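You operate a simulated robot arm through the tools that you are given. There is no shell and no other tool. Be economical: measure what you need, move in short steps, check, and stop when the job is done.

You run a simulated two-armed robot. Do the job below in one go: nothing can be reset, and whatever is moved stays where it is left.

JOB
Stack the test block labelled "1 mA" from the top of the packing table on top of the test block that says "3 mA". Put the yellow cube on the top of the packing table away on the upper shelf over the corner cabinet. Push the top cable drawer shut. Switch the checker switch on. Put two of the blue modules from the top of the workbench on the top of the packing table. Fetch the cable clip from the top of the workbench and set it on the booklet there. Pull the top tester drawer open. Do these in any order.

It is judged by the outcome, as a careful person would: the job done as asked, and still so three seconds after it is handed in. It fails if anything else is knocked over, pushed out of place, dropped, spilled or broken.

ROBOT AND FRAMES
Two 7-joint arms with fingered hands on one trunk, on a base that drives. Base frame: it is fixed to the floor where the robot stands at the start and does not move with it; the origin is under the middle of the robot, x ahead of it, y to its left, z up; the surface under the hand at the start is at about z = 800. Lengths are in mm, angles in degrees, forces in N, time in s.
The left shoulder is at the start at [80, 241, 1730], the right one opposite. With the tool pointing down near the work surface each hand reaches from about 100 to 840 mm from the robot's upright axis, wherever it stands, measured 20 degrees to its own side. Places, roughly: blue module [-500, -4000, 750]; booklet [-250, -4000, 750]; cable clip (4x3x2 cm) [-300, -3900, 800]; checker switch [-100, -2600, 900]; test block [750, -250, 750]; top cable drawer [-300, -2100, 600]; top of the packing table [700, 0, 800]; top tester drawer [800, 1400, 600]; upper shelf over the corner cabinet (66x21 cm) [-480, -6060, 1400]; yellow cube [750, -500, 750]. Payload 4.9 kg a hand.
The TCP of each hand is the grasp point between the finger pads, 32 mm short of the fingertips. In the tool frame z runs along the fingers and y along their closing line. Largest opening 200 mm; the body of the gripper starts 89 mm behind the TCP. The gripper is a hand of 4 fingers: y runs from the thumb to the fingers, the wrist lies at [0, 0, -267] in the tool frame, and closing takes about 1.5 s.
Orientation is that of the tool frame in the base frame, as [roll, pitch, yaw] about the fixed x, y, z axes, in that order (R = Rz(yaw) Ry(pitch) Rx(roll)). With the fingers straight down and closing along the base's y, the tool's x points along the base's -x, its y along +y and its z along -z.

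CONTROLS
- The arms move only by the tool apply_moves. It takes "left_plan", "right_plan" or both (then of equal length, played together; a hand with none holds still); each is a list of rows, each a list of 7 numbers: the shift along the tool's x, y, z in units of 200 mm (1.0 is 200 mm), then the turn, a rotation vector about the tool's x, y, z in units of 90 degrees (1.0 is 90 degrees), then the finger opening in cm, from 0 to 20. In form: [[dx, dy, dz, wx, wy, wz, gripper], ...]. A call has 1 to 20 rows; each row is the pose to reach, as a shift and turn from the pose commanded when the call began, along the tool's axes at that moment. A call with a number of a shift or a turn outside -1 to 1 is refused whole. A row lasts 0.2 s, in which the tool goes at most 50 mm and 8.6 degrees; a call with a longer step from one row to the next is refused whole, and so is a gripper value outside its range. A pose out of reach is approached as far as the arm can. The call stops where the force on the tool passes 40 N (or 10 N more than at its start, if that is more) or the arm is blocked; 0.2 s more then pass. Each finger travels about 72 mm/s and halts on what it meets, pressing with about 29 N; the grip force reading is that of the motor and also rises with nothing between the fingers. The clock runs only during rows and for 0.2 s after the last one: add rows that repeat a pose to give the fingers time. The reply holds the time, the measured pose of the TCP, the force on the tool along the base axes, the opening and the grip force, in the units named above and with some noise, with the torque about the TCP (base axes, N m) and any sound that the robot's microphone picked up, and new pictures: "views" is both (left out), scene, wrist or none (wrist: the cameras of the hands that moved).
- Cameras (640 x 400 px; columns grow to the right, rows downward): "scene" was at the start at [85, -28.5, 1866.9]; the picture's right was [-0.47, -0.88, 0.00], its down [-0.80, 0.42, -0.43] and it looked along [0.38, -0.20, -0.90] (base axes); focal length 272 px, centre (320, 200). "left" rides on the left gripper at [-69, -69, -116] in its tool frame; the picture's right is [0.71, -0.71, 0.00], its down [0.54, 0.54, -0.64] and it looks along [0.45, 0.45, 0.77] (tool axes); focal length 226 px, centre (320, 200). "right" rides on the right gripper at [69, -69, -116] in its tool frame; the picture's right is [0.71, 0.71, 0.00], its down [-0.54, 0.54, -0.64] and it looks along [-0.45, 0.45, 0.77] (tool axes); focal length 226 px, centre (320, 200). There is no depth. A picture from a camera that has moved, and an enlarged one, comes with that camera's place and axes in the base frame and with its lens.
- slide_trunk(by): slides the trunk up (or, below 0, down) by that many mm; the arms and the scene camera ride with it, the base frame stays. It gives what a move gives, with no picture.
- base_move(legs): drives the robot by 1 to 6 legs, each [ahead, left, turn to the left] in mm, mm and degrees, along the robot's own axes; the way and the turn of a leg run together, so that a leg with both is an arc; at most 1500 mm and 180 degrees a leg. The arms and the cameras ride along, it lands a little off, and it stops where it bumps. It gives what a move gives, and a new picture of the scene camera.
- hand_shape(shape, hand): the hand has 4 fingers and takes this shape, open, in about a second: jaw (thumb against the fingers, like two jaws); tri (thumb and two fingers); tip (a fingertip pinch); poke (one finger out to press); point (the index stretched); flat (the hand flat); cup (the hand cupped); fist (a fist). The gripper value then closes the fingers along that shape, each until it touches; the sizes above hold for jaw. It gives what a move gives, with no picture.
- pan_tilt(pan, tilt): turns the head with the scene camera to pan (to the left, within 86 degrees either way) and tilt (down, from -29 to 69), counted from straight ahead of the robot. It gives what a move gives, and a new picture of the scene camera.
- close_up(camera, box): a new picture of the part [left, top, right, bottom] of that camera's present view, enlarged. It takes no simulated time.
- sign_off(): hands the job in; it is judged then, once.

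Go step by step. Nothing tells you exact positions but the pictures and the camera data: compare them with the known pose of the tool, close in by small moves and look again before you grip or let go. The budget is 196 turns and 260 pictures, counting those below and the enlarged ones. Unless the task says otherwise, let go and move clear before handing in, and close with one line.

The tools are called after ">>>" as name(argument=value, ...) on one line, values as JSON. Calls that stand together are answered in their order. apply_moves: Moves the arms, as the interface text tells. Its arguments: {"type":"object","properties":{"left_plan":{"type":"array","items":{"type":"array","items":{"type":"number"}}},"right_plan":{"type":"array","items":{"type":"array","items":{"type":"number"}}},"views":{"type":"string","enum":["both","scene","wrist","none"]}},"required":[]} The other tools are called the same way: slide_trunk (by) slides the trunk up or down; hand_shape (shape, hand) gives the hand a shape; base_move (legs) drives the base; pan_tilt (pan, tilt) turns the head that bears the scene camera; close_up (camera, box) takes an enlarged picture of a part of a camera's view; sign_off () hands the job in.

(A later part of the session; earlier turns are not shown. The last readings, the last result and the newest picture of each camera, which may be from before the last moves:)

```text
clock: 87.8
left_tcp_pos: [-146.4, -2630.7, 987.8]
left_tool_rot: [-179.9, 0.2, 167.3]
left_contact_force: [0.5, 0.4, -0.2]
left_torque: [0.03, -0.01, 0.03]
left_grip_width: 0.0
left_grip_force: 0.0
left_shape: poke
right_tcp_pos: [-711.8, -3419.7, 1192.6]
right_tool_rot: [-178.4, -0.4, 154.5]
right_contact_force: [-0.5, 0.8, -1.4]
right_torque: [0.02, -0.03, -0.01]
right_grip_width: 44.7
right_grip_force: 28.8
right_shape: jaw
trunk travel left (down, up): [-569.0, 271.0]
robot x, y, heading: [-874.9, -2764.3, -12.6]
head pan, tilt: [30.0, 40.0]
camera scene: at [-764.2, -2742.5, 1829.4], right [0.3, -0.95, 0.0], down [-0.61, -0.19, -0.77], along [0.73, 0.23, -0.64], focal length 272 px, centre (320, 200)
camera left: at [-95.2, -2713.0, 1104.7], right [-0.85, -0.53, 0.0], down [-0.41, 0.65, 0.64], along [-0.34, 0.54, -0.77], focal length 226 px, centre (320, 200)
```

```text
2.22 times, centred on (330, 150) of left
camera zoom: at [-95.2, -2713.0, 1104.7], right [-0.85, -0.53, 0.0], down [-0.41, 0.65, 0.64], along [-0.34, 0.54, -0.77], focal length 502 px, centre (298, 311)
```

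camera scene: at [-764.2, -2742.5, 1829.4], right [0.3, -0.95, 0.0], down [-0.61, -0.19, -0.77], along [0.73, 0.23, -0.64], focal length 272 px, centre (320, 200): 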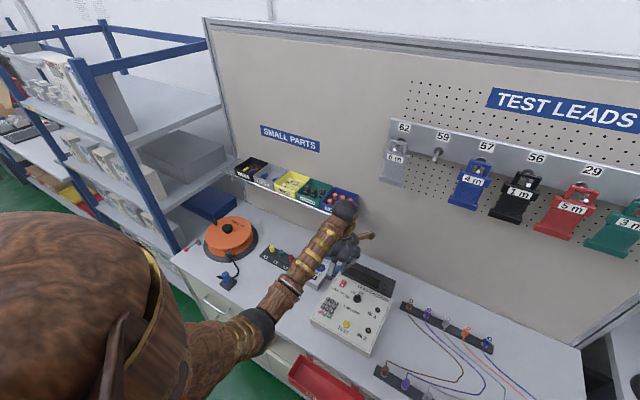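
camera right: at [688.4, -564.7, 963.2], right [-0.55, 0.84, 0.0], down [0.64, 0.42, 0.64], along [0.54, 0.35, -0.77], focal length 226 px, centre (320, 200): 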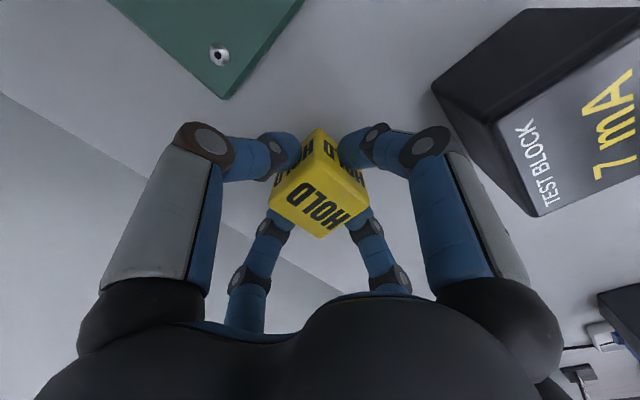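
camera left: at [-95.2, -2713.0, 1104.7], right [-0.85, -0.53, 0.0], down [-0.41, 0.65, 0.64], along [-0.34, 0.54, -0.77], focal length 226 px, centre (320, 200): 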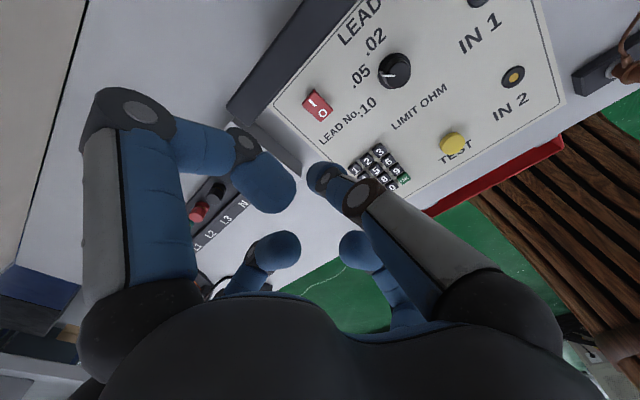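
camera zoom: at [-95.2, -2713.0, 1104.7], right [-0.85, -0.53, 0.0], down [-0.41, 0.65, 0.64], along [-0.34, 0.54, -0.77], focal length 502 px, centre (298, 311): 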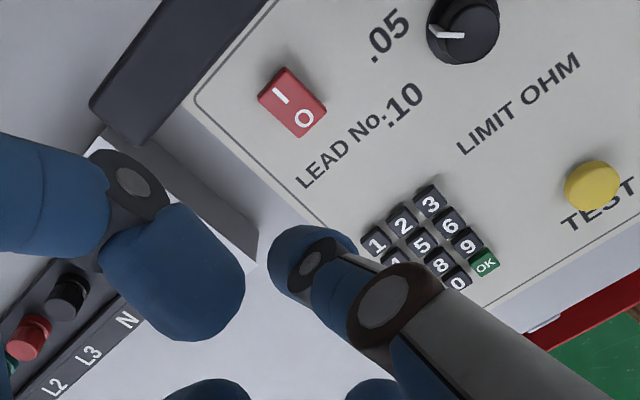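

The "I" end looks raised (off). Refined switch position ≈(-135,-2641,852). I'll adjust and lower to ~45 mm above and look.

>>> apply_moves(left_plan=[[-0.028, 0.037, 0.15, 0, 0, 0, 0], [-0.028, 0.037, 0.3, 0, 0, 0, 0], [-0.028, 0.037, 0.42, 0, 0, 0, 0], [-0.028, 0.037, 0.42, 0, 0, 0, 0]], views="none")

>>> close_up(camera="left", box=[240, 60, 420, 240])

>>> close_up(camera="scene", box=[300, 200, 400, 320])

```text
clock: 88.6
left_tcp_pos: [-135.5, -2624.1, 923.3]
left_tool_rot: [179.8, 1.7, 167.2]
left_contact_force: [-2.4, -1.3, 20.5]
left_torque: [-0.22, -1.13, -0.03]
left_grip_width: 0.0
left_grip_force: 0.0
left_shape: poke
right_tcp_pos: [-717.7, -3419.3, 1193.0]
right_tool_rot: [-178.5, -0.1, 154.4]
right_contact_force: [0.3, -0.3, -1.6]
right_torque: [0.01, -0.02, 0.0]
right_grip_width: 44.4
right_grip_force: 29.4
right_shape: jaw
trunk travel left (down, up): [-569.0, 271.0]
robot x, y, heading: [-879.1, -2755.4, -12.9]
head pan, tilt: [30.0, 40.0]
stopped in row 3 (left hand): the force on the tool passed its limit at 48 N (the readings are from after the stop); the commanded pose is now the measured one
```

```text
2.22 times, centred on (330, 150) of left
camera zoom: at [-86.9, -2706.8, 1040.9], right [-0.85, -0.53, -0.02], down [-0.43, 0.65, 0.63], along [-0.32, 0.54, -0.78], focal length 502 px, centre (298, 311)
```

zoom: 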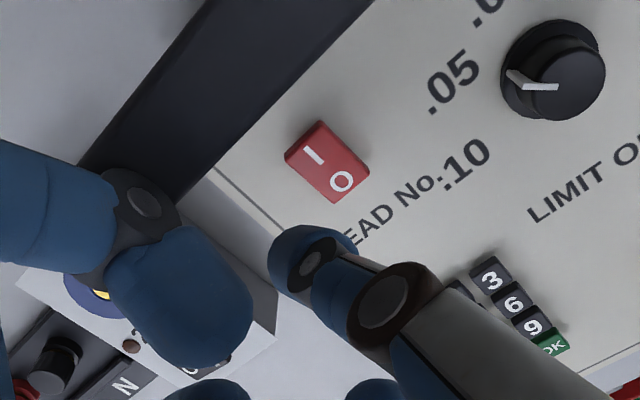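

```text
3.33 times, centred on (350, 260) of scene
camera zoom: at [-771.8, -2742.1, 1830.2], right [0.3, -0.95, 0.0], down [-0.61, -0.19, -0.77], along [0.73, 0.23, -0.64], focal length 906 px, centre (220, 0)
```

zoom: 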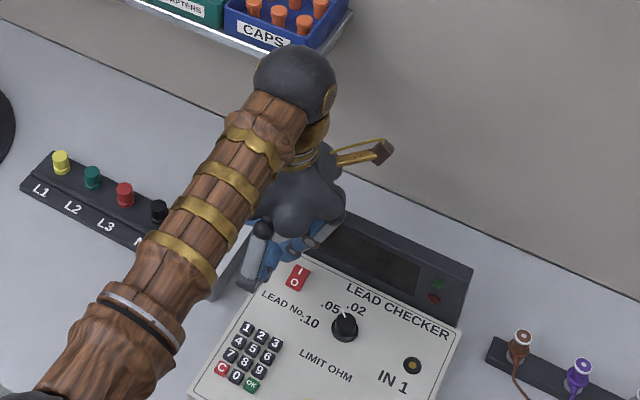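

A hand part touched the display hood behind the switch. Raise, and try the "point" shape, whose stretched index may reach further.

>>> apply_moves(left_plan=[[0.1, 0, -0.2, 0, 0, 0, 0], [0.3, 0, -0.3, 0, 0, 0, 0], [0.5, 0, -0.4, 0, 0, 0, 0]], views="none")

>>> hand_shape(hand="left", shape="point")

>>> close_up(camera="left", box=[0, 0, 640, 400])

>>> close_up(camera="scene", box=[220, 160, 420, 360])

```text
clock: 89.4
left_tcp_pos: [-236.2, -2598.8, 995.8]
left_tool_rot: [179.9, 1.3, 167.2]
left_contact_force: [-0.2, -0.7, -0.4]
left_torque: [0.01, -0.04, -0.02]
left_grip_width: 0.1
left_grip_force: 0.2
left_shape: poke
right_tcp_pos: [-714.5, -3419.4, 1193.7]
right_tool_rot: [-178.3, -0.2, 154.4]
right_contact_force: [-0.2, -0.4, -1.3]
right_torque: [0.0, -0.05, -0.01]
right_grip_width: 44.6
right_grip_force: 29.3
right_shape: jaw
trunk travel left (down, up): [-569.0, 271.0]
robot x, y, heading: [-876.8, -2758.6, -12.6]
head pan, tilt: [30.0, 40.0]
```

```text
clock: 90.3
left_tcp_pos: [-232.7, -2600.0, 994.6]
left_tool_rot: [179.9, 1.2, 167.2]
left_contact_force: [-0.4, 0.1, -0.4]
left_torque: [0.0, 0.01, 0.0]
left_grip_width: 195.4
left_grip_force: 0.0
left_shape: point
right_tcp_pos: [-711.8, -3419.1, 1192.5]
right_tool_rot: [-178.3, -0.3, 154.4]
right_contact_force: [-0.2, 0.2, -1.8]
right_torque: [0.0, 0.05, -0.01]
right_grip_width: 44.6
right_grip_force: 29.1
right_shape: jaw
trunk travel left (down, up): [-569.0, 271.0]
robot x, y, heading: [-874.6, -2763.0, -13.0]
head pan, tilt: [30.0, 40.0]
```

```text
1.00 times, centred on (320, 200) of left (not enlarged: the box is as wide or as high as the picture)
camera zoom: at [-183.0, -2681.1, 1111.5], right [-0.85, -0.53, -0.02], down [-0.42, 0.65, 0.63], along [-0.33, 0.54, -0.77], focal length 226 px, centre (320, 200)
```

zoom: 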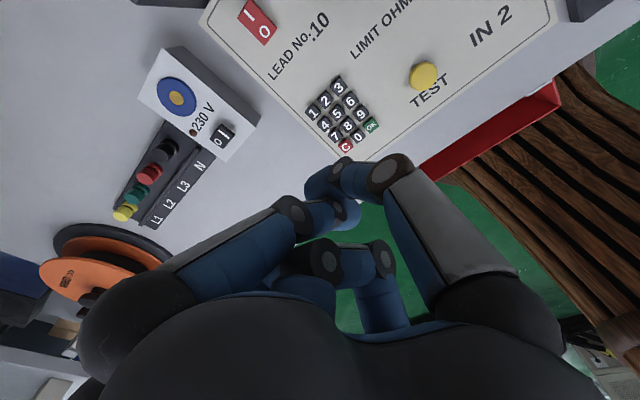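

```text
2.00 times, centred on (320, 260) of scene
camera zoom: at [-764.1, -2741.4, 1829.4], right [0.3, -0.95, 0.0], down [-0.61, -0.19, -0.77], along [0.73, 0.23, -0.64], focal length 543 px, centre (320, 80)
```

zoom: 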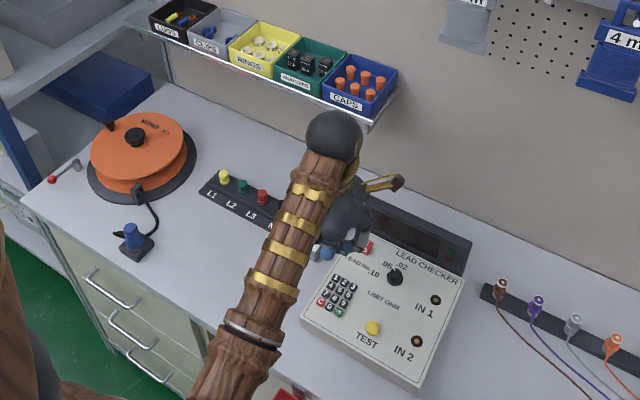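

>>> apply_moves(left_plan=[[0, 0, 0, 0, 0, 0, 20], [0, 0, 0, 0, 0, 0, 20], [0, 0, 0, 0, 0, 0, 20], [0, 0, 0, 0, 0, 0, 20]], views="wrist")

```text
clock: 91.3
left_tcp_pos: [-233.1, -2599.9, 995.8]
left_tool_rot: [179.9, 1.2, 167.2]
left_contact_force: [0.3, -0.3, -0.1]
left_torque: [-0.01, -0.01, 0.02]
left_grip_width: 195.4
left_grip_force: 0.0
left_shape: point
right_tcp_pos: [-713.0, -3420.0, 1193.9]
right_tool_rot: [-178.4, -0.4, 154.3]
right_contact_force: [0.6, -0.2, -0.9]
right_torque: [0.02, -0.02, -0.01]
right_grip_width: 44.5
right_grip_force: 29.0
right_shape: jaw
trunk travel left (down, up): [-569.0, 271.0]
robot x, y, heading: [-873.0, -2756.8, -12.8]
head pan, tilt: [30.0, 40.0]
camera left: at [-183.9, -2681.0, 1112.0], right [-0.85, -0.53, -0.02], down [-0.42, 0.65, 0.63], along [-0.33, 0.54, -0.77], focal length 226 px, centre (320, 200)
```

left: 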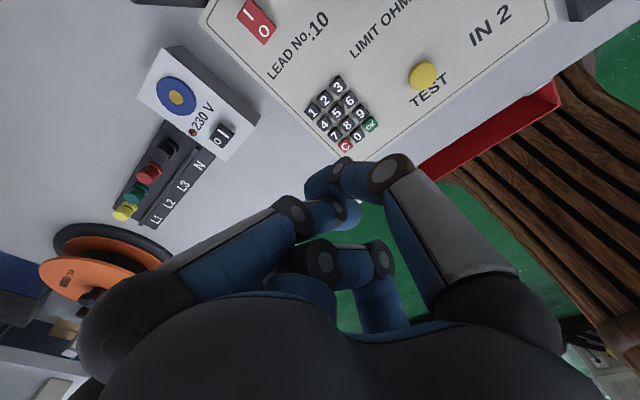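

The closed shapes are too stubby beside the display hood. I'll use the open "jaw" instead: its far finger sticks straight down at ~118 mm from the TCP, and with a slight tilt it alone reaches the switch, while the palm stays in front of the hood.

>>> hand_shape(hand="left", shape="jaw")

>>> apply_moves(left_plan=[[0, -0.04, -0.02, 0, 0.06, 0, 20], [-0.0, -0.08, -0.02, 0, 0.12, 0, 20], [0, -0.085, -0.02, 0, 0.18, 0, 20], [0, -0.085, -0.02, 0, 0.18, 0, 20]], views="wrist")

```text
clock: 92.2
left_tcp_pos: [-233.8, -2599.2, 994.6]
left_tool_rot: [179.9, 1.2, 167.1]
left_contact_force: [0.6, 0.3, -0.4]
left_torque: [-0.01, 0.01, 0.01]
left_grip_width: 199.8
left_grip_force: 0.1
left_shape: jaw
right_tcp_pos: [-712.2, -3419.7, 1193.2]
right_tool_rot: [-178.2, -0.3, 154.4]
right_contact_force: [-0.8, -0.5, -1.3]
right_torque: [0.03, -0.02, 0.04]
right_grip_width: 44.7
right_grip_force: 29.1
right_shape: jaw
trunk travel left (down, up): [-569.0, 271.0]
robot x, y, heading: [-876.4, -2762.4, -13.0]
head pan, tilt: [30.0, 40.0]
```

```text
clock: 93.2
left_tcp_pos: [-233.2, -2599.4, 995.0]
left_tool_rot: [180.0, 1.3, 167.2]
left_contact_force: [-0.1, 0.1, -0.7]
left_torque: [0.0, -0.02, 0.02]
left_grip_width: 199.5
left_grip_force: 0.0
left_shape: jaw
left hand out of reach, approached as far as the arm can: row 1, 2, 3, 4
right_tcp_pos: [-711.6, -3418.4, 1193.4]
right_tool_rot: [-178.3, -0.3, 154.4]
right_contact_force: [-0.1, -1.2, -0.2]
right_torque: [0.03, -0.02, 0.01]
right_grip_width: 44.5
right_grip_force: 29.3
right_shape: jaw
trunk travel left (down, up): [-569.0, 271.0]
robot x, y, heading: [-873.8, -2760.4, -12.5]
head pan, tilt: [30.0, 40.0]
camera left: at [-183.8, -2681.0, 1112.0], right [-0.85, -0.53, -0.02], down [-0.42, 0.65, 0.63], along [-0.33, 0.54, -0.77], focal length 226 px, centre (320, 200)
```

left: 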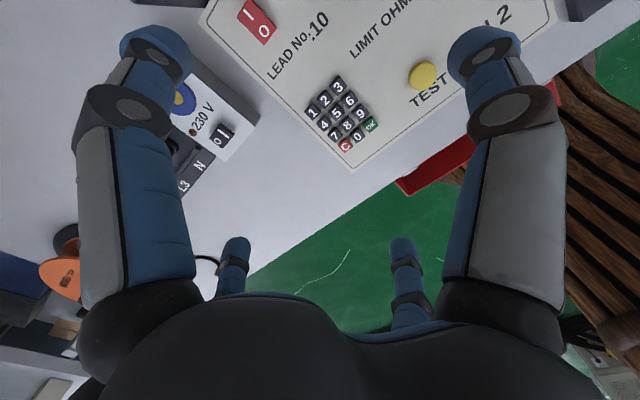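

Pitching isn't reachable. Alternative: lean sideways so the right-side finger (tool −y) is lowest and use it from the left of the switch. Testing that lean here.

>>> apply_moves(left_plan=[[0, 0, -0.1, -0.06, 0, 0, 20], [0, 0, -0.2, -0.12, 0, 0, 20], [0, 0, -0.2, -0.18, 0, 0, 20], [0, 0, -0.2, -0.18, 0, 0, 20]], views="none")

```text
clock: 94.2
left_tcp_pos: [-232.9, -2598.2, 1034.1]
left_tool_rot: [164.1, 1.2, 167.6]
left_contact_force: [-4.3, -3.9, -4.8]
left_torque: [0.55, -0.44, -0.16]
left_grip_width: 200.1
left_grip_force: 0.1
left_shape: jaw
left hand out of reach, approached as far as the arm can: row 1, 2
right_tcp_pos: [-712.8, -3415.9, 1195.0]
right_tool_rot: [-178.3, -0.3, 154.4]
right_contact_force: [-0.1, 0.9, -0.4]
right_torque: [-0.05, 0.02, -0.04]
right_grip_width: 44.4
right_grip_force: 28.5
right_shape: jaw
trunk travel left (down, up): [-569.0, 271.0]
robot x, y, heading: [-874.0, -2760.0, -12.5]
head pan, tilt: [30.0, 40.0]
```

Works, but a parts shelf hangs over that side. I'll mirror it: hand to the right of the switch, leaning so the left finger (tool +y) is lowest.

>>> apply_moves(left_plan=[[0, -0.1, 0, 0.09, 0, 0, 20], [0, -0.25, 0, 0.18, 0, 0, 20], [0, -0.4, 0, 0.26, 0, 0, 20], [0, -0.5, 0, 0.35, 0, 0, 20], [0, -0.5, 0, 0.35, 0, 0, 20]], views="none")

```text
clock: 95.4
left_tcp_pos: [-253.6, -2692.3, 1005.0]
left_tool_rot: [-164.6, 1.3, 167.2]
left_contact_force: [0.4, -0.1, 0.0]
left_torque: [0.0, 0.02, -0.03]
left_grip_width: 200.1
left_grip_force: 0.0
left_shape: jaw
right_tcp_pos: [-713.3, -3418.2, 1192.6]
right_tool_rot: [-178.2, -0.3, 154.4]
right_contact_force: [0.0, 0.8, -0.5]
right_torque: [-0.02, 0.01, 0.01]
right_grip_width: 44.4
right_grip_force: 28.8
right_shape: jaw
trunk travel left (down, up): [-569.0, 271.0]
robot x, y, heading: [-874.8, -2764.4, -13.0]
head pan, tilt: [30.0, 40.0]
```

>>> apply_moves(left_plan=[[-0.15, -0.04, 0.02, 0, 0, 0, 20], [-0.3, -0.08, 0.04, 0, 0, 0, 20], [-0.45, -0.11, 0.06, 0, 0, 0, 20], [-0.567, -0.136, 0.063, 0, 0, 0, 20], [-0.567, -0.136, 0.063, 0, 0, 0, 20]], views="both")

```text
clock: 96.6
left_tcp_pos: [-149.5, -2750.2, 1003.3]
left_tool_rot: [-164.9, 1.3, 167.2]
left_contact_force: [0.2, 0.2, -0.7]
left_torque: [0.03, 0.0, -0.01]
left_grip_width: 199.9
left_grip_force: 0.1
left_shape: jaw
right_tcp_pos: [-713.6, -3420.4, 1192.5]
right_tool_rot: [-178.2, -0.3, 154.4]
right_contact_force: [0.4, 0.2, -0.3]
right_torque: [0.0, 0.0, 0.04]
right_grip_width: 44.4
right_grip_force: 28.7
right_shape: jaw
trunk travel left (down, up): [-569.0, 271.0]
robot x, y, heading: [-876.0, -2760.6, -12.5]
head pan, tilt: [30.0, 40.0]
camera scene: at [-765.1, -2740.9, 1829.4], right [0.3, -0.95, 0.0], down [-0.61, -0.19, -0.77], along [0.73, 0.23, -0.64], focal length 272 px, centre (320, 200)
camera left: at [-93.0, -2798.9, 1135.0], right [-0.84, -0.51, 0.17], down [-0.39, 0.8, 0.47], along [-0.37, 0.33, -0.87], focal length 226 px, centre (320, 200)
```

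scene: 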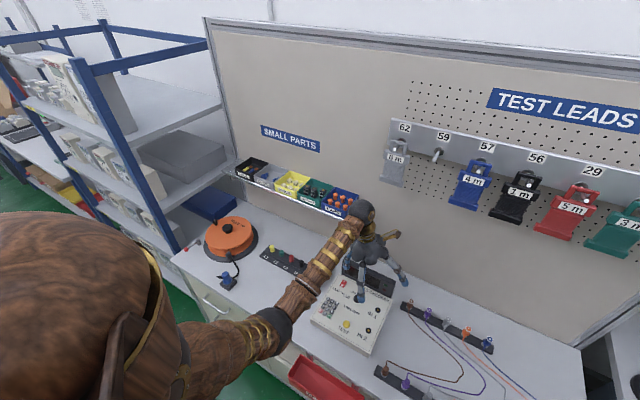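
left: 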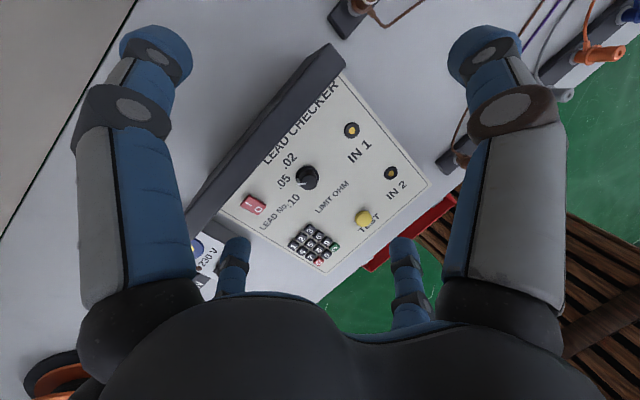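

The lowest finger is right above the "I" end. Descending 75 mm and checking.

>>> apply_moves(left_plan=[[0.003, 0.03, 0.12, 0, 0, 0, 20], [0.006, 0.06, 0.24, 0, 0, 0, 20], [0.009, 0.098, 0.36, 0, 0, 0, 20], [0.009, 0.098, 0.36, 0, 0, 0, 20]], views="wrist")

```text
clock: 97.6
left_tcp_pos: [-151.7, -2749.4, 929.8]
left_tool_rot: [-164.8, 1.1, 167.2]
left_contact_force: [-0.1, -0.1, 0.0]
left_torque: [-0.01, 0.05, 0.02]
left_grip_width: 200.0
left_grip_force: 0.1
left_shape: jaw
right_tcp_pos: [-711.9, -3420.4, 1192.5]
right_tool_rot: [-178.2, -0.3, 154.5]
right_contact_force: [0.2, -0.1, -0.8]
right_torque: [-0.02, -0.01, -0.01]
right_grip_width: 44.6
right_grip_force: 29.7
right_shape: jaw
trunk travel left (down, up): [-569.0, 271.0]
robot x, y, heading: [-875.8, -2759.8, -12.6]
head pan, tilt: [30.0, 40.0]
camera left: at [-95.3, -2798.7, 1060.4], right [-0.84, -0.51, 0.17], down [-0.39, 0.8, 0.47], along [-0.37, 0.33, -0.87], focal length 226 px, centre (320, 200)
```

left: 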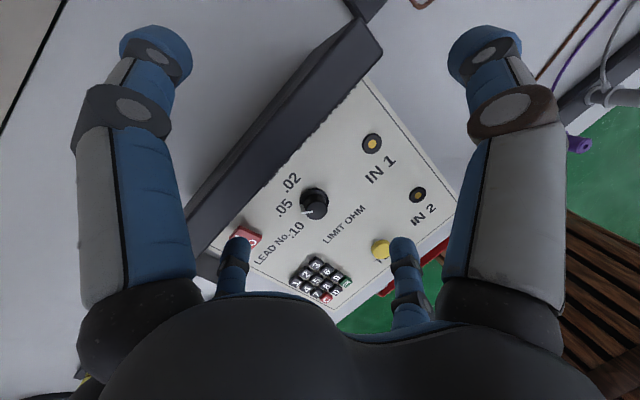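

>>> close_up(camera="left", box=[190, 200, 310, 300])

```text
4.00 times, centred on (250, 250) of left
camera zoom: at [-95.3, -2798.7, 1060.4], right [-0.84, -0.51, 0.17], down [-0.39, 0.8, 0.47], along [-0.37, 0.33, -0.87], focal length 904 px, centre (600, 0)
```

zoom: 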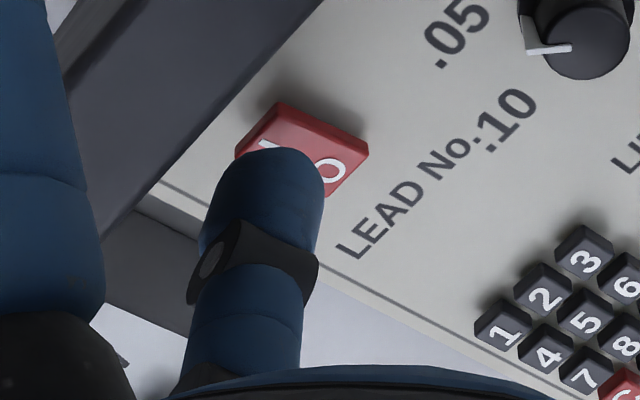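

Aligned on the "I" end. Pressing down slowly.

>>> apply_moves(left_plan=[[-0.02, 0.013, 0.05, 0, 0, 0, 20], [-0.02, 0.02, 0.075, 0, 0, 0, 20], [-0.02, 0.026, 0.1, 0, 0, 0, 20], [-0.02, 0.033, 0.125, 0, 0, 0, 20], [-0.02, 0.039, 0.15, 0, 0, 0, 20]], views="none")

>>> close_up(camera="left", box=[190, 200, 310, 300])

```text
clock: 98.6
left_tcp_pos: [-142.5, -2752.8, 914.0]
left_tool_rot: [-164.8, 2.1, 167.1]
left_contact_force: [-3.1, -3.7, 27.9]
left_torque: [2.76, -0.15, 0.35]
left_grip_width: 199.7
left_grip_force: 0.0
left_shape: jaw
right_tcp_pos: [-715.0, -3420.2, 1193.3]
right_tool_rot: [-178.4, -0.3, 154.3]
right_contact_force: [-0.1, 0.6, -0.5]
right_torque: [-0.01, 0.03, -0.01]
right_grip_width: 44.7
right_grip_force: 28.9
right_shape: jaw
trunk travel left (down, up): [-569.0, 271.0]
robot x, y, heading: [-874.6, -2758.3, -12.5]
head pan, tilt: [30.0, 40.0]
stopped in row 4 (left hand): the force on the tool passed its limit at 45 N (the readings are from after the stop); the commanded pose is now the measured one
```

```text
4.00 times, centred on (250, 250) of left
camera zoom: at [-88.5, -2801.1, 1045.8], right [-0.85, -0.51, 0.16], down [-0.39, 0.8, 0.46], along [-0.36, 0.33, -0.87], focal length 904 px, centre (600, 0)
```

zoom: 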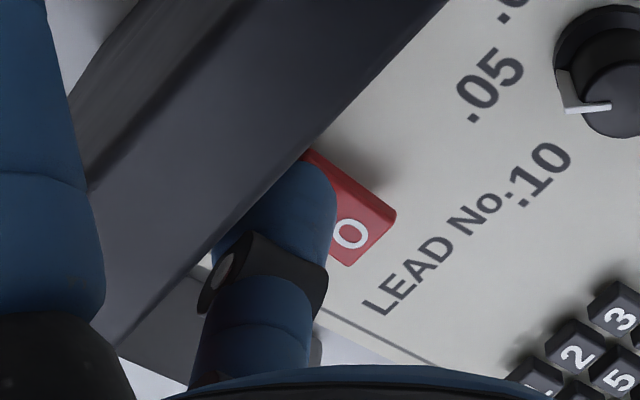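

Pressed with ~45 N. Raise and inspect.

>>> apply_moves(left_plan=[[0, -0.026, -0.1, 0, 0, 0, 20], [0.05, -0.07, -0.3, 0, 0, 0, 20], [0.05, -0.12, -0.5, 0, 0, 0, 20]], views="none")

>>> close_up(camera="left", box=[180, 130, 340, 260])

```text
clock: 99.4
left_tcp_pos: [-155.6, -2744.9, 1010.3]
left_tool_rot: [-164.9, 1.7, 167.1]
left_contact_force: [0.1, -0.6, 0.7]
left_torque: [0.0, 0.01, -0.01]
left_grip_width: 200.0
left_grip_force: 0.1
left_shape: jaw
right_tcp_pos: [-712.9, -3419.4, 1192.4]
right_tool_rot: [-178.3, -0.4, 154.5]
right_contact_force: [0.1, -1.4, -1.6]
right_torque: [0.02, -0.03, 0.04]
right_grip_width: 44.4
right_grip_force: 29.1
right_shape: jaw
trunk travel left (down, up): [-569.0, 271.0]
robot x, y, heading: [-874.8, -2763.6, -12.6]
head pan, tilt: [30.0, 40.0]
```

```text
3.08 times, centred on (260, 195) of left
camera zoom: at [-100.3, -2794.5, 1142.4], right [-0.85, -0.51, 0.16], down [-0.39, 0.8, 0.46], along [-0.36, 0.33, -0.87], focal length 696 px, centre (505, 215)
```

zoom: 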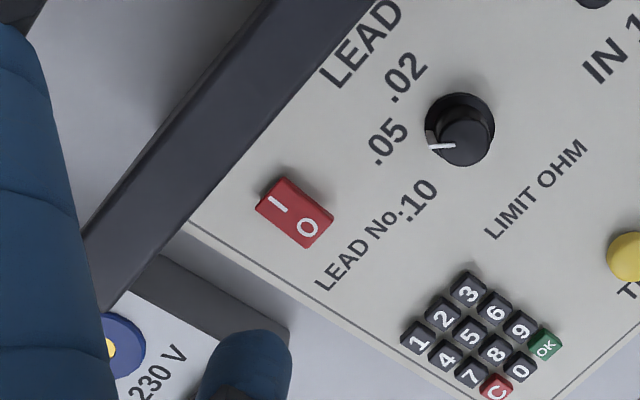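

>>> apply_moves(left_plan=[[0.2, 0.02, -0.1, -0.05, 0, 0, 20], [0.4, 0.05, -0.2, -0.1, 0, 0, 20], [0.6, 0.1, -0.3, -0.17, 0, 0, 20], [0.8, 0.25, -0.4, -0.17, 0, 0, 20], [0.95, 0.4, -0.4, -0.17, 0, 0, 20]], views="none")

>>> close_up(camera="scene", box=[310, 240, 410, 330])

```text
refused: row 4 steps farther than a row can; nothing moved
```

```text
4.44 times, centred on (360, 285) of scene
camera zoom: at [-765.1, -2741.8, 1829.3], right [0.3, -0.95, 0.0], down [-0.61, -0.19, -0.77], along [0.73, 0.23, -0.64], focal length 1208 px, centre (142, -178)
```

zoom: 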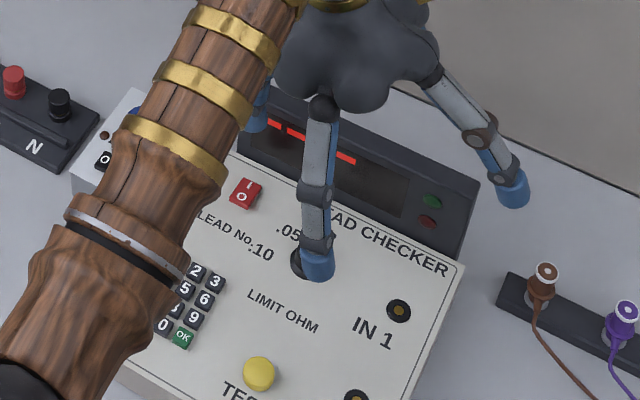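

The display is lit – the checker is on. Retreat the left hand, levelling it.

>>> apply_moves(left_plan=[[0.15, 0.02, -0.1, -0.05, 0, 0, 20], [0.3, 0.05, -0.2, -0.1, 0, 0, 20], [0.45, 0.1, -0.3, -0.17, 0, 0, 20], [0.6, 0.2, -0.4, -0.17, 0, 0, 20], [0.75, 0.3, -0.4, -0.17, 0, 0, 20], [0.9, 0.35, -0.4, -0.17, 0, 0, 20]], views="none")

>>> base_move(legs=[[-350, 0, 0], [0, -1100, 0]])

>>> pan_tilt(pan=0, tilt=30)

```text
clock: 101.0
left_tcp_pos: [-322.7, -2655.7, 1063.6]
left_tool_rot: [-180.0, 1.8, 161.5]
left_contact_force: [0.9, 0.3, -0.7]
left_torque: [-0.05, 0.01, 0.0]
left_grip_width: 199.7
left_grip_force: 0.0
left_shape: jaw
left hand out of reach, approached as far as the arm can: row 2
right_tcp_pos: [-713.4, -3414.9, 1194.0]
right_tool_rot: [-178.2, -0.3, 154.4]
right_contact_force: [-0.7, 1.0, -1.0]
right_torque: [-0.04, 0.04, 0.03]
right_grip_width: 45.0
right_grip_force: 28.8
right_shape: jaw
trunk travel left (down, up): [-569.0, 271.0]
robot x, y, heading: [-876.3, -2760.5, -12.7]
head pan, tilt: [30.0, 40.0]
stopped in row 6 (left hand): the arm was blocked; the commanded pose is now the measured one
```

```text
clock: 108.5
left_tcp_pos: [-917.2, -3643.3, 1063.6]
left_tool_rot: [179.8, 1.8, 161.2]
left_contact_force: [-0.3, 0.4, 0.3]
left_torque: [0.01, 0.02, 0.0]
left_grip_width: 200.0
left_grip_force: 0.0
left_shape: jaw
right_tcp_pos: [-1313.0, -4402.5, 1194.9]
right_tool_rot: [-178.4, -0.3, 154.0]
right_contact_force: [-0.1, 1.2, -1.1]
right_torque: [-0.01, 0.03, 0.01]
right_grip_width: 44.6
right_grip_force: 28.8
right_shape: jaw
trunk travel left (down, up): [-569.0, 271.0]
robot x, y, heading: [-1472.4, -3738.7, -13.1]
head pan, tilt: [30.0, 40.0]
camera scene: at [-1359.3, -3722.5, 1829.4], right [0.29, -0.96, 0.0], down [-0.62, -0.19, -0.77], along [0.73, 0.22, -0.64], focal length 272 px, centre (320, 200)
```

scene: 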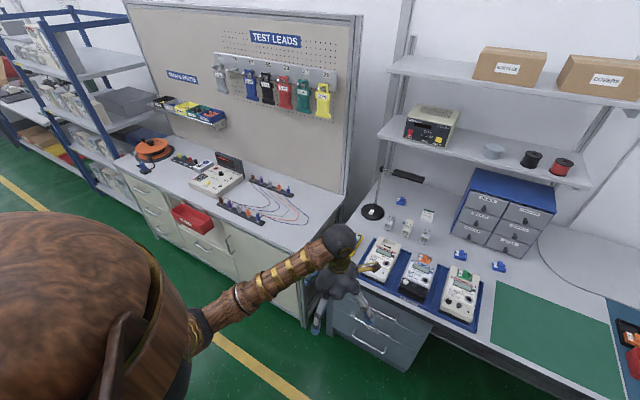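

```text
clock: 109.5
left_tcp_pos: [-916.4, -3643.4, 1063.9]
left_tool_rot: [179.8, 1.8, 161.2]
left_contact_force: [-0.3, 0.5, -0.2]
left_torque: [0.01, -0.01, 0.0]
left_grip_width: 200.1
left_grip_force: 0.1
left_shape: jaw
right_tcp_pos: [-1313.6, -4402.6, 1191.9]
right_tool_rot: [-178.3, -0.3, 154.0]
right_contact_force: [-0.5, -0.3, -1.7]
right_torque: [0.02, -0.03, 0.03]
right_grip_width: 44.5
right_grip_force: 29.3
right_shape: jaw
trunk travel left (down, up): [-569.0, 271.0]
robot x, y, heading: [-1472.1, -3742.3, -13.0]
head pan, tilt: [0.0, 30.0]
camera scene: at [-1352.9, -3769.0, 1844.8], right [-0.23, -0.97, 0.0], down [-0.49, 0.11, -0.87], along [0.84, -0.2, -0.5], focal length 272 px, centre (320, 200)
```

scene: 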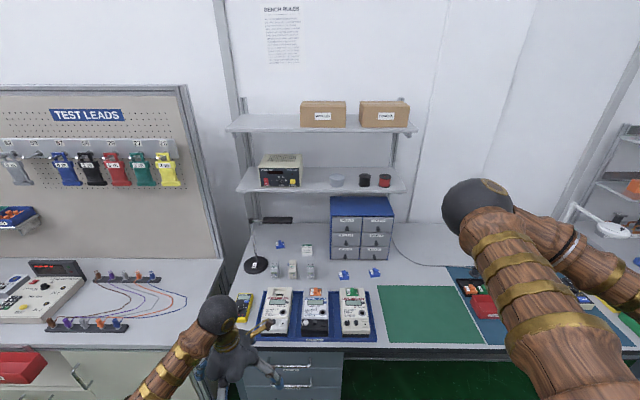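

The workbench is in view with small blue and grey modules. Zooming to find the modules, clip and booklet.

>>> close_up(camera="scene", box=[225, 205, 425, 345])

>>> close_up(camera="scene", box=[400, 130, 640, 340])

```text
2.86 times, centred on (325, 275) of scene
camera zoom: at [-1352.9, -3769.0, 1844.8], right [-0.23, -0.97, 0.0], down [-0.49, 0.11, -0.87], along [0.84, -0.2, -0.5], focal length 776 px, centre (306, -14)
```

zoom: 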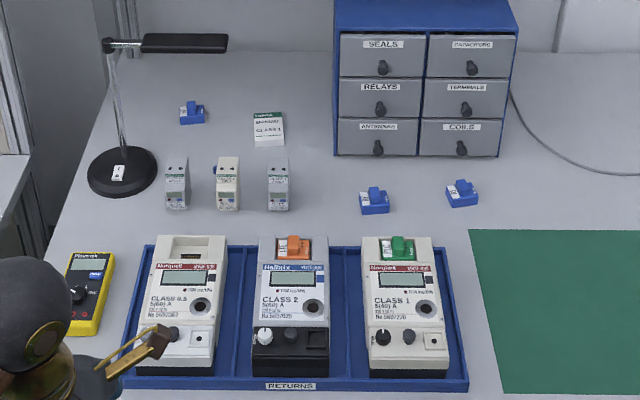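

```text
1.90 times, centred on (520, 235) of scene
camera zoom: at [-1352.9, -3769.0, 1844.8], right [-0.23, -0.97, 0.0], down [-0.49, 0.11, -0.87], along [0.84, -0.2, -0.5], focal length 518 px, centre (-61, 133)
```

zoom: 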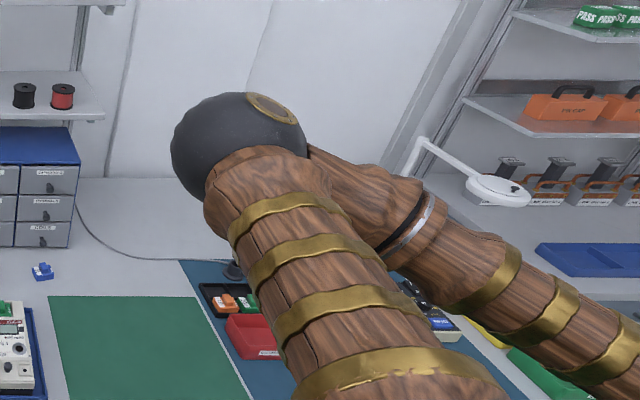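

Blue modules at about (-406,-4123), (-421,-4280), (-85,-3831); booklet "Manual" near (-160,-3976). First I'll take the cube to the corner shelf: drive right and look.

>>> base_move(legs=[[0, -1300, 0]])

>>> pan_tilt(pan=-20, tilt=15)

```text
clock: 116.0
left_tcp_pos: [-1207.5, -4911.9, 1065.1]
left_tool_rot: [179.8, 1.8, 161.9]
left_contact_force: [-0.1, -0.2, 0.0]
left_torque: [-0.04, -0.02, 0.02]
left_grip_width: 199.6
left_grip_force: 0.0
left_shape: jaw
right_tcp_pos: [-1594.6, -5672.9, 1193.3]
right_tool_rot: [-178.3, -0.3, 154.6]
right_contact_force: [-0.4, -0.2, -1.0]
right_torque: [-0.01, 0.03, 0.0]
right_grip_width: 44.8
right_grip_force: 29.5
right_shape: jaw
trunk travel left (down, up): [-569.0, 271.0]
robot x, y, heading: [-1760.2, -5013.4, -12.4]
head pan, tilt: [0.0, 30.0]
camera scene: at [-1642.4, -5040.1, 1844.8], right [-0.22, -0.98, 0.0], down [-0.49, 0.11, -0.87], along [0.85, -0.19, -0.5], focal length 272 px, centre (320, 200)
```

scene: 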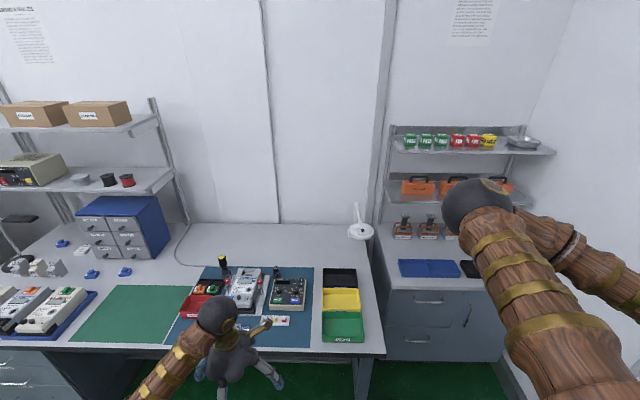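

```text
clock: 116.8
left_tcp_pos: [-1208.1, -4911.3, 1064.1]
left_tool_rot: [179.9, 1.8, 162.0]
left_contact_force: [0.9, 0.6, 0.1]
left_torque: [0.0, -0.02, 0.0]
left_grip_width: 199.8
left_grip_force: 0.0
left_shape: jaw
right_tcp_pos: [-1595.0, -5673.4, 1193.4]
right_tool_rot: [-178.3, -0.4, 154.6]
right_contact_force: [0.1, 0.0, -0.4]
right_torque: [-0.01, 0.0, 0.0]
right_grip_width: 44.5
right_grip_force: 29.4
right_shape: jaw
trunk travel left (down, up): [-569.0, 271.0]
robot x, y, heading: [-1761.1, -5016.5, -12.5]
head pan, tilt: [-20.0, 15.0]
camera scene: at [-1652.2, -5071.9, 1868.9], right [-0.54, -0.84, 0.0], down [-0.22, 0.14, -0.97], along [0.81, -0.52, -0.26], focal length 272 px, centre (320, 200)
```

scene: 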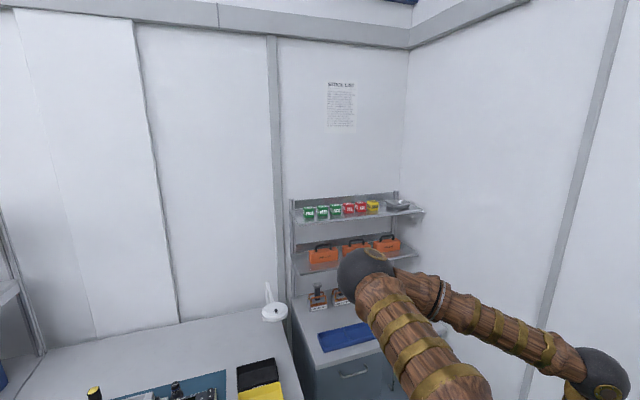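

>>> close_up(camera="scene", box=[280, 180, 440, 290])

```text
3.64 times, centred on (360, 235) of scene
camera zoom: at [-1652.2, -5071.9, 1868.9], right [-0.54, -0.84, 0.0], down [-0.22, 0.14, -0.97], along [0.81, -0.52, -0.26], focal length 988 px, centre (174, 73)
```

zoom: 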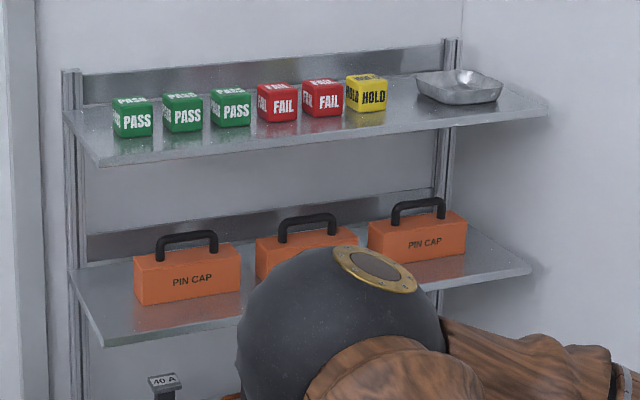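

The upper shelf holds sorted cubes with free space in front of the HOLD/dish gap; shelf at z≈1440. Before approaching I must pull the left hand aside/back so it doesn't strike the shelves.

>>> apply_moves(left_plan=[[0.05, 0.2, 0, 0, 0, 0, 20], [0.15, 0.4, 0, 0, 0, 0, 20], [0.25, 0.6, 0, 0, 0, 0, 20], [0.4, 0.75, 0, 0, 0, 0, 20], [0.55, 0.9, 0, 0, 0, 0, 20], [0.75, 1, 0, 0, 0, 0, 20], [0.95, 1, 0, 0, 0, 0, 20]], views="none")

```text
clock: 118.7
left_tcp_pos: [-1323.9, -4698.1, 1052.3]
left_tool_rot: [-175.9, 3.4, 162.2]
left_contact_force: [0.2, 0.8, 0.6]
left_torque: [-0.04, 0.0, -0.03]
left_grip_width: 199.9
left_grip_force: 0.1
left_shape: jaw
right_tcp_pos: [-1595.8, -5671.6, 1193.1]
right_tool_rot: [-178.4, -0.3, 154.5]
right_contact_force: [0.8, -0.6, -0.2]
right_torque: [-0.03, -0.02, 0.0]
right_grip_width: 44.6
right_grip_force: 28.7
right_shape: jaw
trunk travel left (down, up): [-569.0, 271.0]
robot x, y, heading: [-1762.5, -5016.7, -12.5]
head pan, tilt: [-20.0, 15.0]
stopped in row 7 (left hand): the arm was blocked; the commanded pose is now the measured one
```

>>> apply_moves(right_plan=[[0, 0.2, -0.1, 0, 0, 0, 3], [0, 0.4, -0.2, 0, 0, 0, 3], [-0.02, 0.6, -0.3, 0, 0, 0, 3], [-0.04, 0.8, -0.4, 0, 0, 0, 3], [-0.06, 1, -0.5, 0, 0, 0, 3]], views="none")

>>> apply_moves(right_plan=[[0, 0.2, -0.1, 0, 0, 0, 3], [0, 0.4, -0.2, 0, 0, 0, 3], [-0.02, 0.6, -0.3, 0, 0, 0, 3], [-0.04, 0.77, -0.4, 0, 0, 0, 3], [-0.06, 0.77, -0.5, 0, 0, 0, 3]], views="none")

>>> slide_trunk(by=200)

```text
clock: 119.8
left_tcp_pos: [-1323.8, -4697.5, 1052.8]
left_tool_rot: [-176.0, 3.6, 162.3]
left_contact_force: [-0.4, -0.3, 0.2]
left_torque: [-0.06, -0.02, 0.03]
left_grip_width: 200.0
left_grip_force: 0.1
left_shape: jaw
right_tcp_pos: [-1496.4, -5491.4, 1291.5]
right_tool_rot: [-178.2, -0.1, 154.5]
right_contact_force: [0.4, -0.3, 0.0]
right_torque: [-0.05, -0.02, -0.01]
right_grip_width: 44.5
right_grip_force: 29.1
right_shape: jaw
trunk travel left (down, up): [-569.0, 271.0]
robot x, y, heading: [-1758.8, -5017.7, -12.4]
head pan, tilt: [-20.0, 15.0]
```

```text
clock: 121.0
left_tcp_pos: [-1323.1, -4701.2, 1052.6]
left_tool_rot: [-176.1, 3.3, 162.2]
left_contact_force: [-0.8, 0.3, -0.5]
left_torque: [0.02, 0.01, -0.01]
left_grip_width: 200.2
left_grip_force: 0.1
left_shape: jaw
right_tcp_pos: [-1417.9, -5359.0, 1381.7]
right_tool_rot: [-178.3, -0.3, 154.6]
right_contact_force: [0.6, -0.6, -1.1]
right_torque: [0.01, 0.01, 0.01]
right_grip_width: 44.7
right_grip_force: 29.5
right_shape: jaw
right hand out of reach, approached as far as the arm can: row 1, 2
trunk travel left (down, up): [-569.0, 271.0]
robot x, y, heading: [-1762.9, -5013.5, -12.7]
head pan, tilt: [-20.0, 15.0]
```

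```text
clock: 123.2
left_tcp_pos: [-1323.0, -4701.2, 1252.3]
left_tool_rot: [-176.1, 3.4, 162.3]
left_contact_force: [0.5, 0.9, -0.1]
left_torque: [-0.01, 0.02, 0.04]
left_grip_width: 200.0
left_grip_force: 0.0
left_shape: jaw
right_tcp_pos: [-1418.2, -5358.6, 1582.8]
right_tool_rot: [-178.3, -0.3, 154.6]
right_contact_force: [0.2, 0.5, -1.3]
right_torque: [0.0, 0.0, 0.02]
right_grip_width: 44.5
right_grip_force: 29.0
right_shape: jaw
trunk travel left (down, up): [-769.0, 71.0]
robot x, y, heading: [-1761.4, -5012.8, -12.6]
head pan, tilt: [-20.0, 15.0]
```

>>> base_move(legs=[[0, -590, 0], [400, 0, 0]])

```text
clock: 128.6
left_tcp_pos: [-1069.4, -5364.6, 1252.6]
left_tool_rot: [-176.1, 3.7, 161.8]
left_contact_force: [-0.3, 0.6, 0.5]
left_torque: [0.01, -0.02, 0.02]
left_grip_width: 200.1
left_grip_force: 0.1
left_shape: jaw
right_tcp_pos: [-1170.4, -6023.1, 1584.6]
right_tool_rot: [-178.4, -0.2, 154.3]
right_contact_force: [-0.1, 0.7, -1.4]
right_torque: [-0.02, -0.04, 0.0]
right_grip_width: 44.4
right_grip_force: 29.4
right_shape: jaw
trunk travel left (down, up): [-769.0, 71.0]
robot x, y, heading: [-1505.2, -5678.2, -12.7]
head pan, tilt: [-20.0, 15.0]
camera scene: at [-1403.2, -5732.9, 2069.4], right [-0.54, -0.84, 0.0], down [-0.21, 0.14, -0.97], along [0.81, -0.52, -0.26], focal length 272 px, centre (320, 200)
```

scene: 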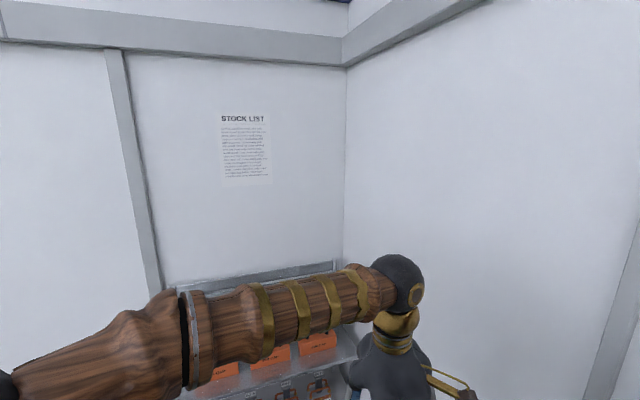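

>>> pan_tilt(pan=-5, tilt=40)

>>> close_up(camera="right", box=[0, 0, 640, 400])

```text
clock: 129.5
left_tcp_pos: [-1066.7, -5365.4, 1253.0]
left_tool_rot: [-176.1, 3.4, 161.8]
left_contact_force: [-0.9, 0.1, 0.0]
left_torque: [0.01, 0.0, -0.03]
left_grip_width: 200.2
left_grip_force: 0.0
left_shape: jaw
right_tcp_pos: [-1166.2, -6021.6, 1582.6]
right_tool_rot: [-178.2, -0.4, 154.2]
right_contact_force: [0.2, 0.1, -1.6]
right_torque: [0.0, -0.01, 0.03]
right_grip_width: 44.3
right_grip_force: 28.9
right_shape: jaw
trunk travel left (down, up): [-769.0, 71.0]
robot x, y, heading: [-1509.4, -5680.3, -12.6]
head pan, tilt: [-5.0, 40.0]
camera scene: at [-1395.4, -5709.2, 2029.5], right [-0.31, -0.95, 0.0], down [-0.61, 0.2, -0.77], along [0.73, -0.24, -0.64], focal length 272 px, centre (320, 200)
```

scene: 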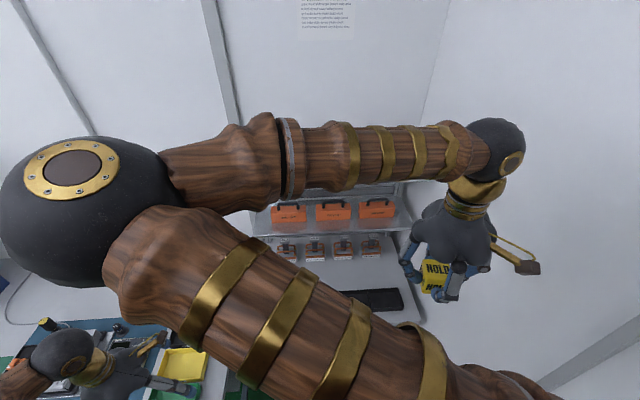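

```text
1.00 times, centred on (320, 200) of right (not enlarged: the box is as wide or as high as the picture)
camera zoom: at [-1256.6, -6050.4, 1701.5], right [-0.33, 0.94, -0.02], down [0.73, 0.27, 0.62], along [0.59, 0.19, -0.78], focal length 226 px, centre (320, 200)
```

zoom: 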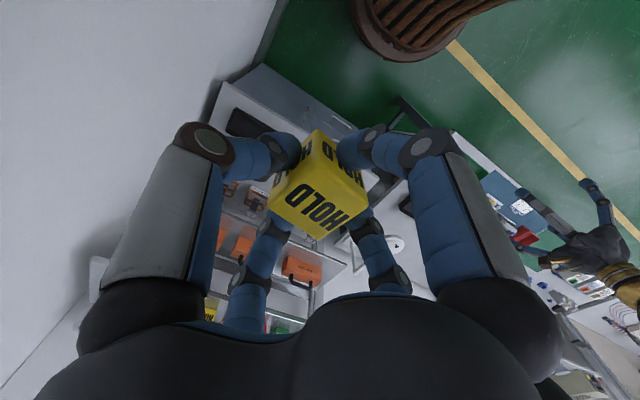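

Triangulation gives shelf surface z≈1390–1400, HOLD cube at (-551,-6144). Drive 280 ahead so the arm can reach.

>>> base_move(legs=[[280, 0, 0]])

>>> close_up(camera="right", box=[0, 0, 640, 400])

```text
clock: 131.5
left_tcp_pos: [-795.7, -5428.4, 1253.6]
left_tool_rot: [-176.1, 3.8, 161.8]
left_contact_force: [0.4, 0.3, -0.4]
left_torque: [-0.02, -0.03, 0.01]
left_grip_width: 199.9
left_grip_force: 0.0
left_shape: jaw
right_tcp_pos: [-898.2, -6084.0, 1585.1]
right_tool_rot: [-178.5, -0.1, 154.2]
right_contact_force: [-0.6, -0.5, -0.6]
right_torque: [0.0, -0.08, -0.01]
right_grip_width: 44.4
right_grip_force: 29.1
right_shape: jaw
trunk travel left (down, up): [-769.0, 71.0]
robot x, y, heading: [-1229.8, -5736.7, -12.8]
head pan, tilt: [-5.0, 40.0]
camera scene: at [-1128.3, -5770.7, 2030.0], right [-0.31, -0.95, 0.0], down [-0.61, 0.2, -0.77], along [0.73, -0.24, -0.64], focal length 272 px, centre (320, 200)
```

scene: 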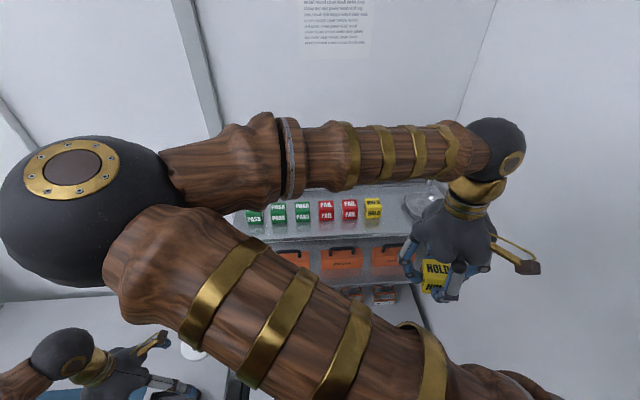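

```text
1.00 times, centred on (320, 200) of right (not enlarged: the box is as wide or as high as the picture)
camera zoom: at [-988.7, -6112.2, 1702.8], right [-0.33, 0.94, -0.02], down [0.73, 0.27, 0.63], along [0.6, 0.19, -0.78], focal length 226 px, centre (320, 200)
```

zoom: 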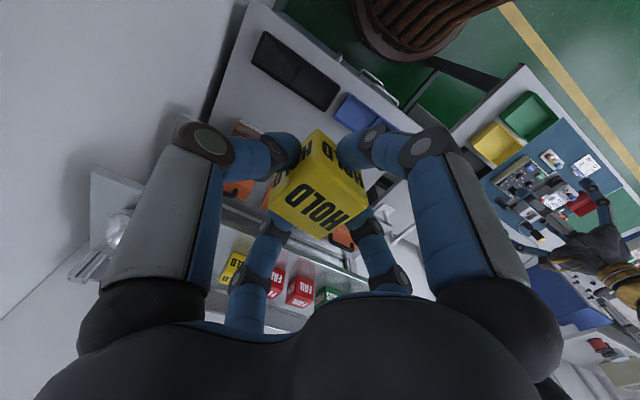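

The front strip of the shelf is ~95 mm deep (n 727–822). I'll aim for (-604,-6194), moving over at height first.

>>> apply_moves(right_plan=[[-0.2, 0.02, 0, 0, 0, -0.04, 3], [-0.4, 0.04, 0, 0, 0, -0.08, 3], [-0.6, 0.06, 0, 0, 0, -0.14, 3], [-0.8, 0.08, 0, 0, 0, -0.14, 3], [-0.98, 0.1, 0, 0, 0, -0.14, 3]], views="none")

```text
clock: 132.7
left_tcp_pos: [-790.3, -5430.3, 1252.1]
left_tool_rot: [-176.1, 3.3, 161.8]
left_contact_force: [0.1, -0.7, 0.1]
left_torque: [-0.03, 0.03, -0.02]
left_grip_width: 199.7
left_grip_force: 0.0
left_shape: jaw
right_tcp_pos: [-703.0, -6157.3, 1580.6]
right_tool_rot: [-178.4, -0.8, 166.8]
right_contact_force: [0.6, -0.2, -1.6]
right_torque: [0.0, 0.03, -0.01]
right_grip_width: 44.6
right_grip_force: 29.4
right_shape: jaw
trunk travel left (down, up): [-769.0, 71.0]
robot x, y, heading: [-1231.8, -5739.1, -13.0]
head pan, tilt: [-5.0, 40.0]
```

>>> apply_moves(right_plan=[[-0.2, -0.03, 0, 0, 0, 0, 3], [-0.4, -0.06, 0, 0, 0, 0, 3], [-0.524, -0.067, 0, 0, 0, 0, 3], [-0.524, -0.067, 0.2, 0, 0, 0, 3], [-0.524, -0.067, 0.38, 0, 0, 0, 3], [-0.524, -0.067, 0.38, 0, 0, 0, 3]], views="both")

```text
clock: 134.1
left_tcp_pos: [-788.6, -5429.6, 1251.5]
left_tool_rot: [-176.0, 3.2, 161.7]
left_contact_force: [0.1, 0.4, 0.3]
left_torque: [0.01, 0.04, -0.01]
left_grip_width: 200.3
left_grip_force: 0.1
left_shape: jaw
right_tcp_pos: [-606.3, -6192.1, 1503.4]
right_tool_rot: [-178.6, -0.6, 166.8]
right_contact_force: [0.6, -0.9, -0.9]
right_torque: [0.0, 0.0, -0.03]
right_grip_width: 44.6
right_grip_force: 29.4
right_shape: jaw
trunk travel left (down, up): [-769.0, 71.0]
robot x, y, heading: [-1228.2, -5739.6, -13.0]
head pan, tilt: [-5.0, 40.0]
camera scene: at [-1118.3, -5774.3, 2029.3], right [-0.31, -0.95, 0.0], down [-0.61, 0.2, -0.77], along [0.73, -0.24, -0.64], focal length 272 px, centre (320, 200)
camera right: at [-687.6, -6239.8, 1622.6], right [-0.53, 0.85, -0.01], down [0.66, 0.42, 0.62], along [0.53, 0.32, -0.78], focal length 226 px, centre (320, 200)
```

scene: 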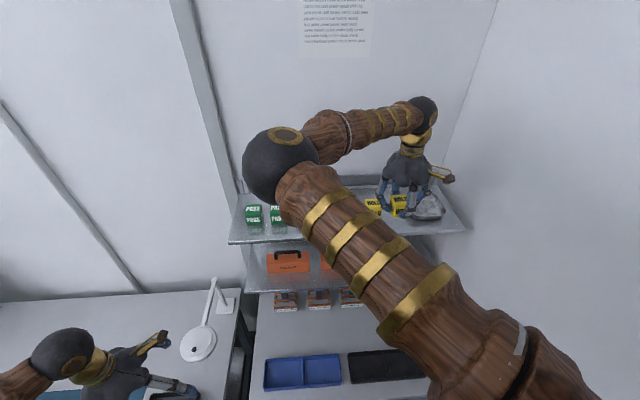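
right: 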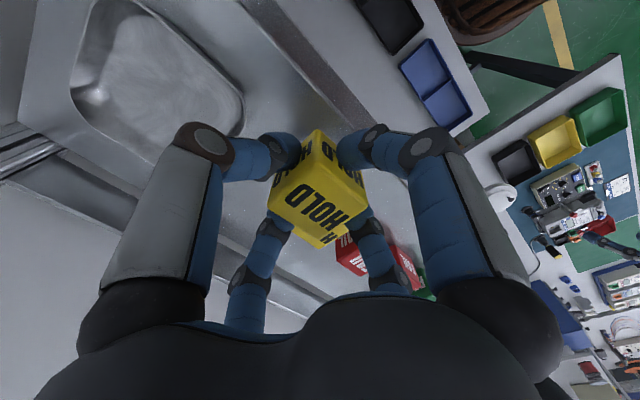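

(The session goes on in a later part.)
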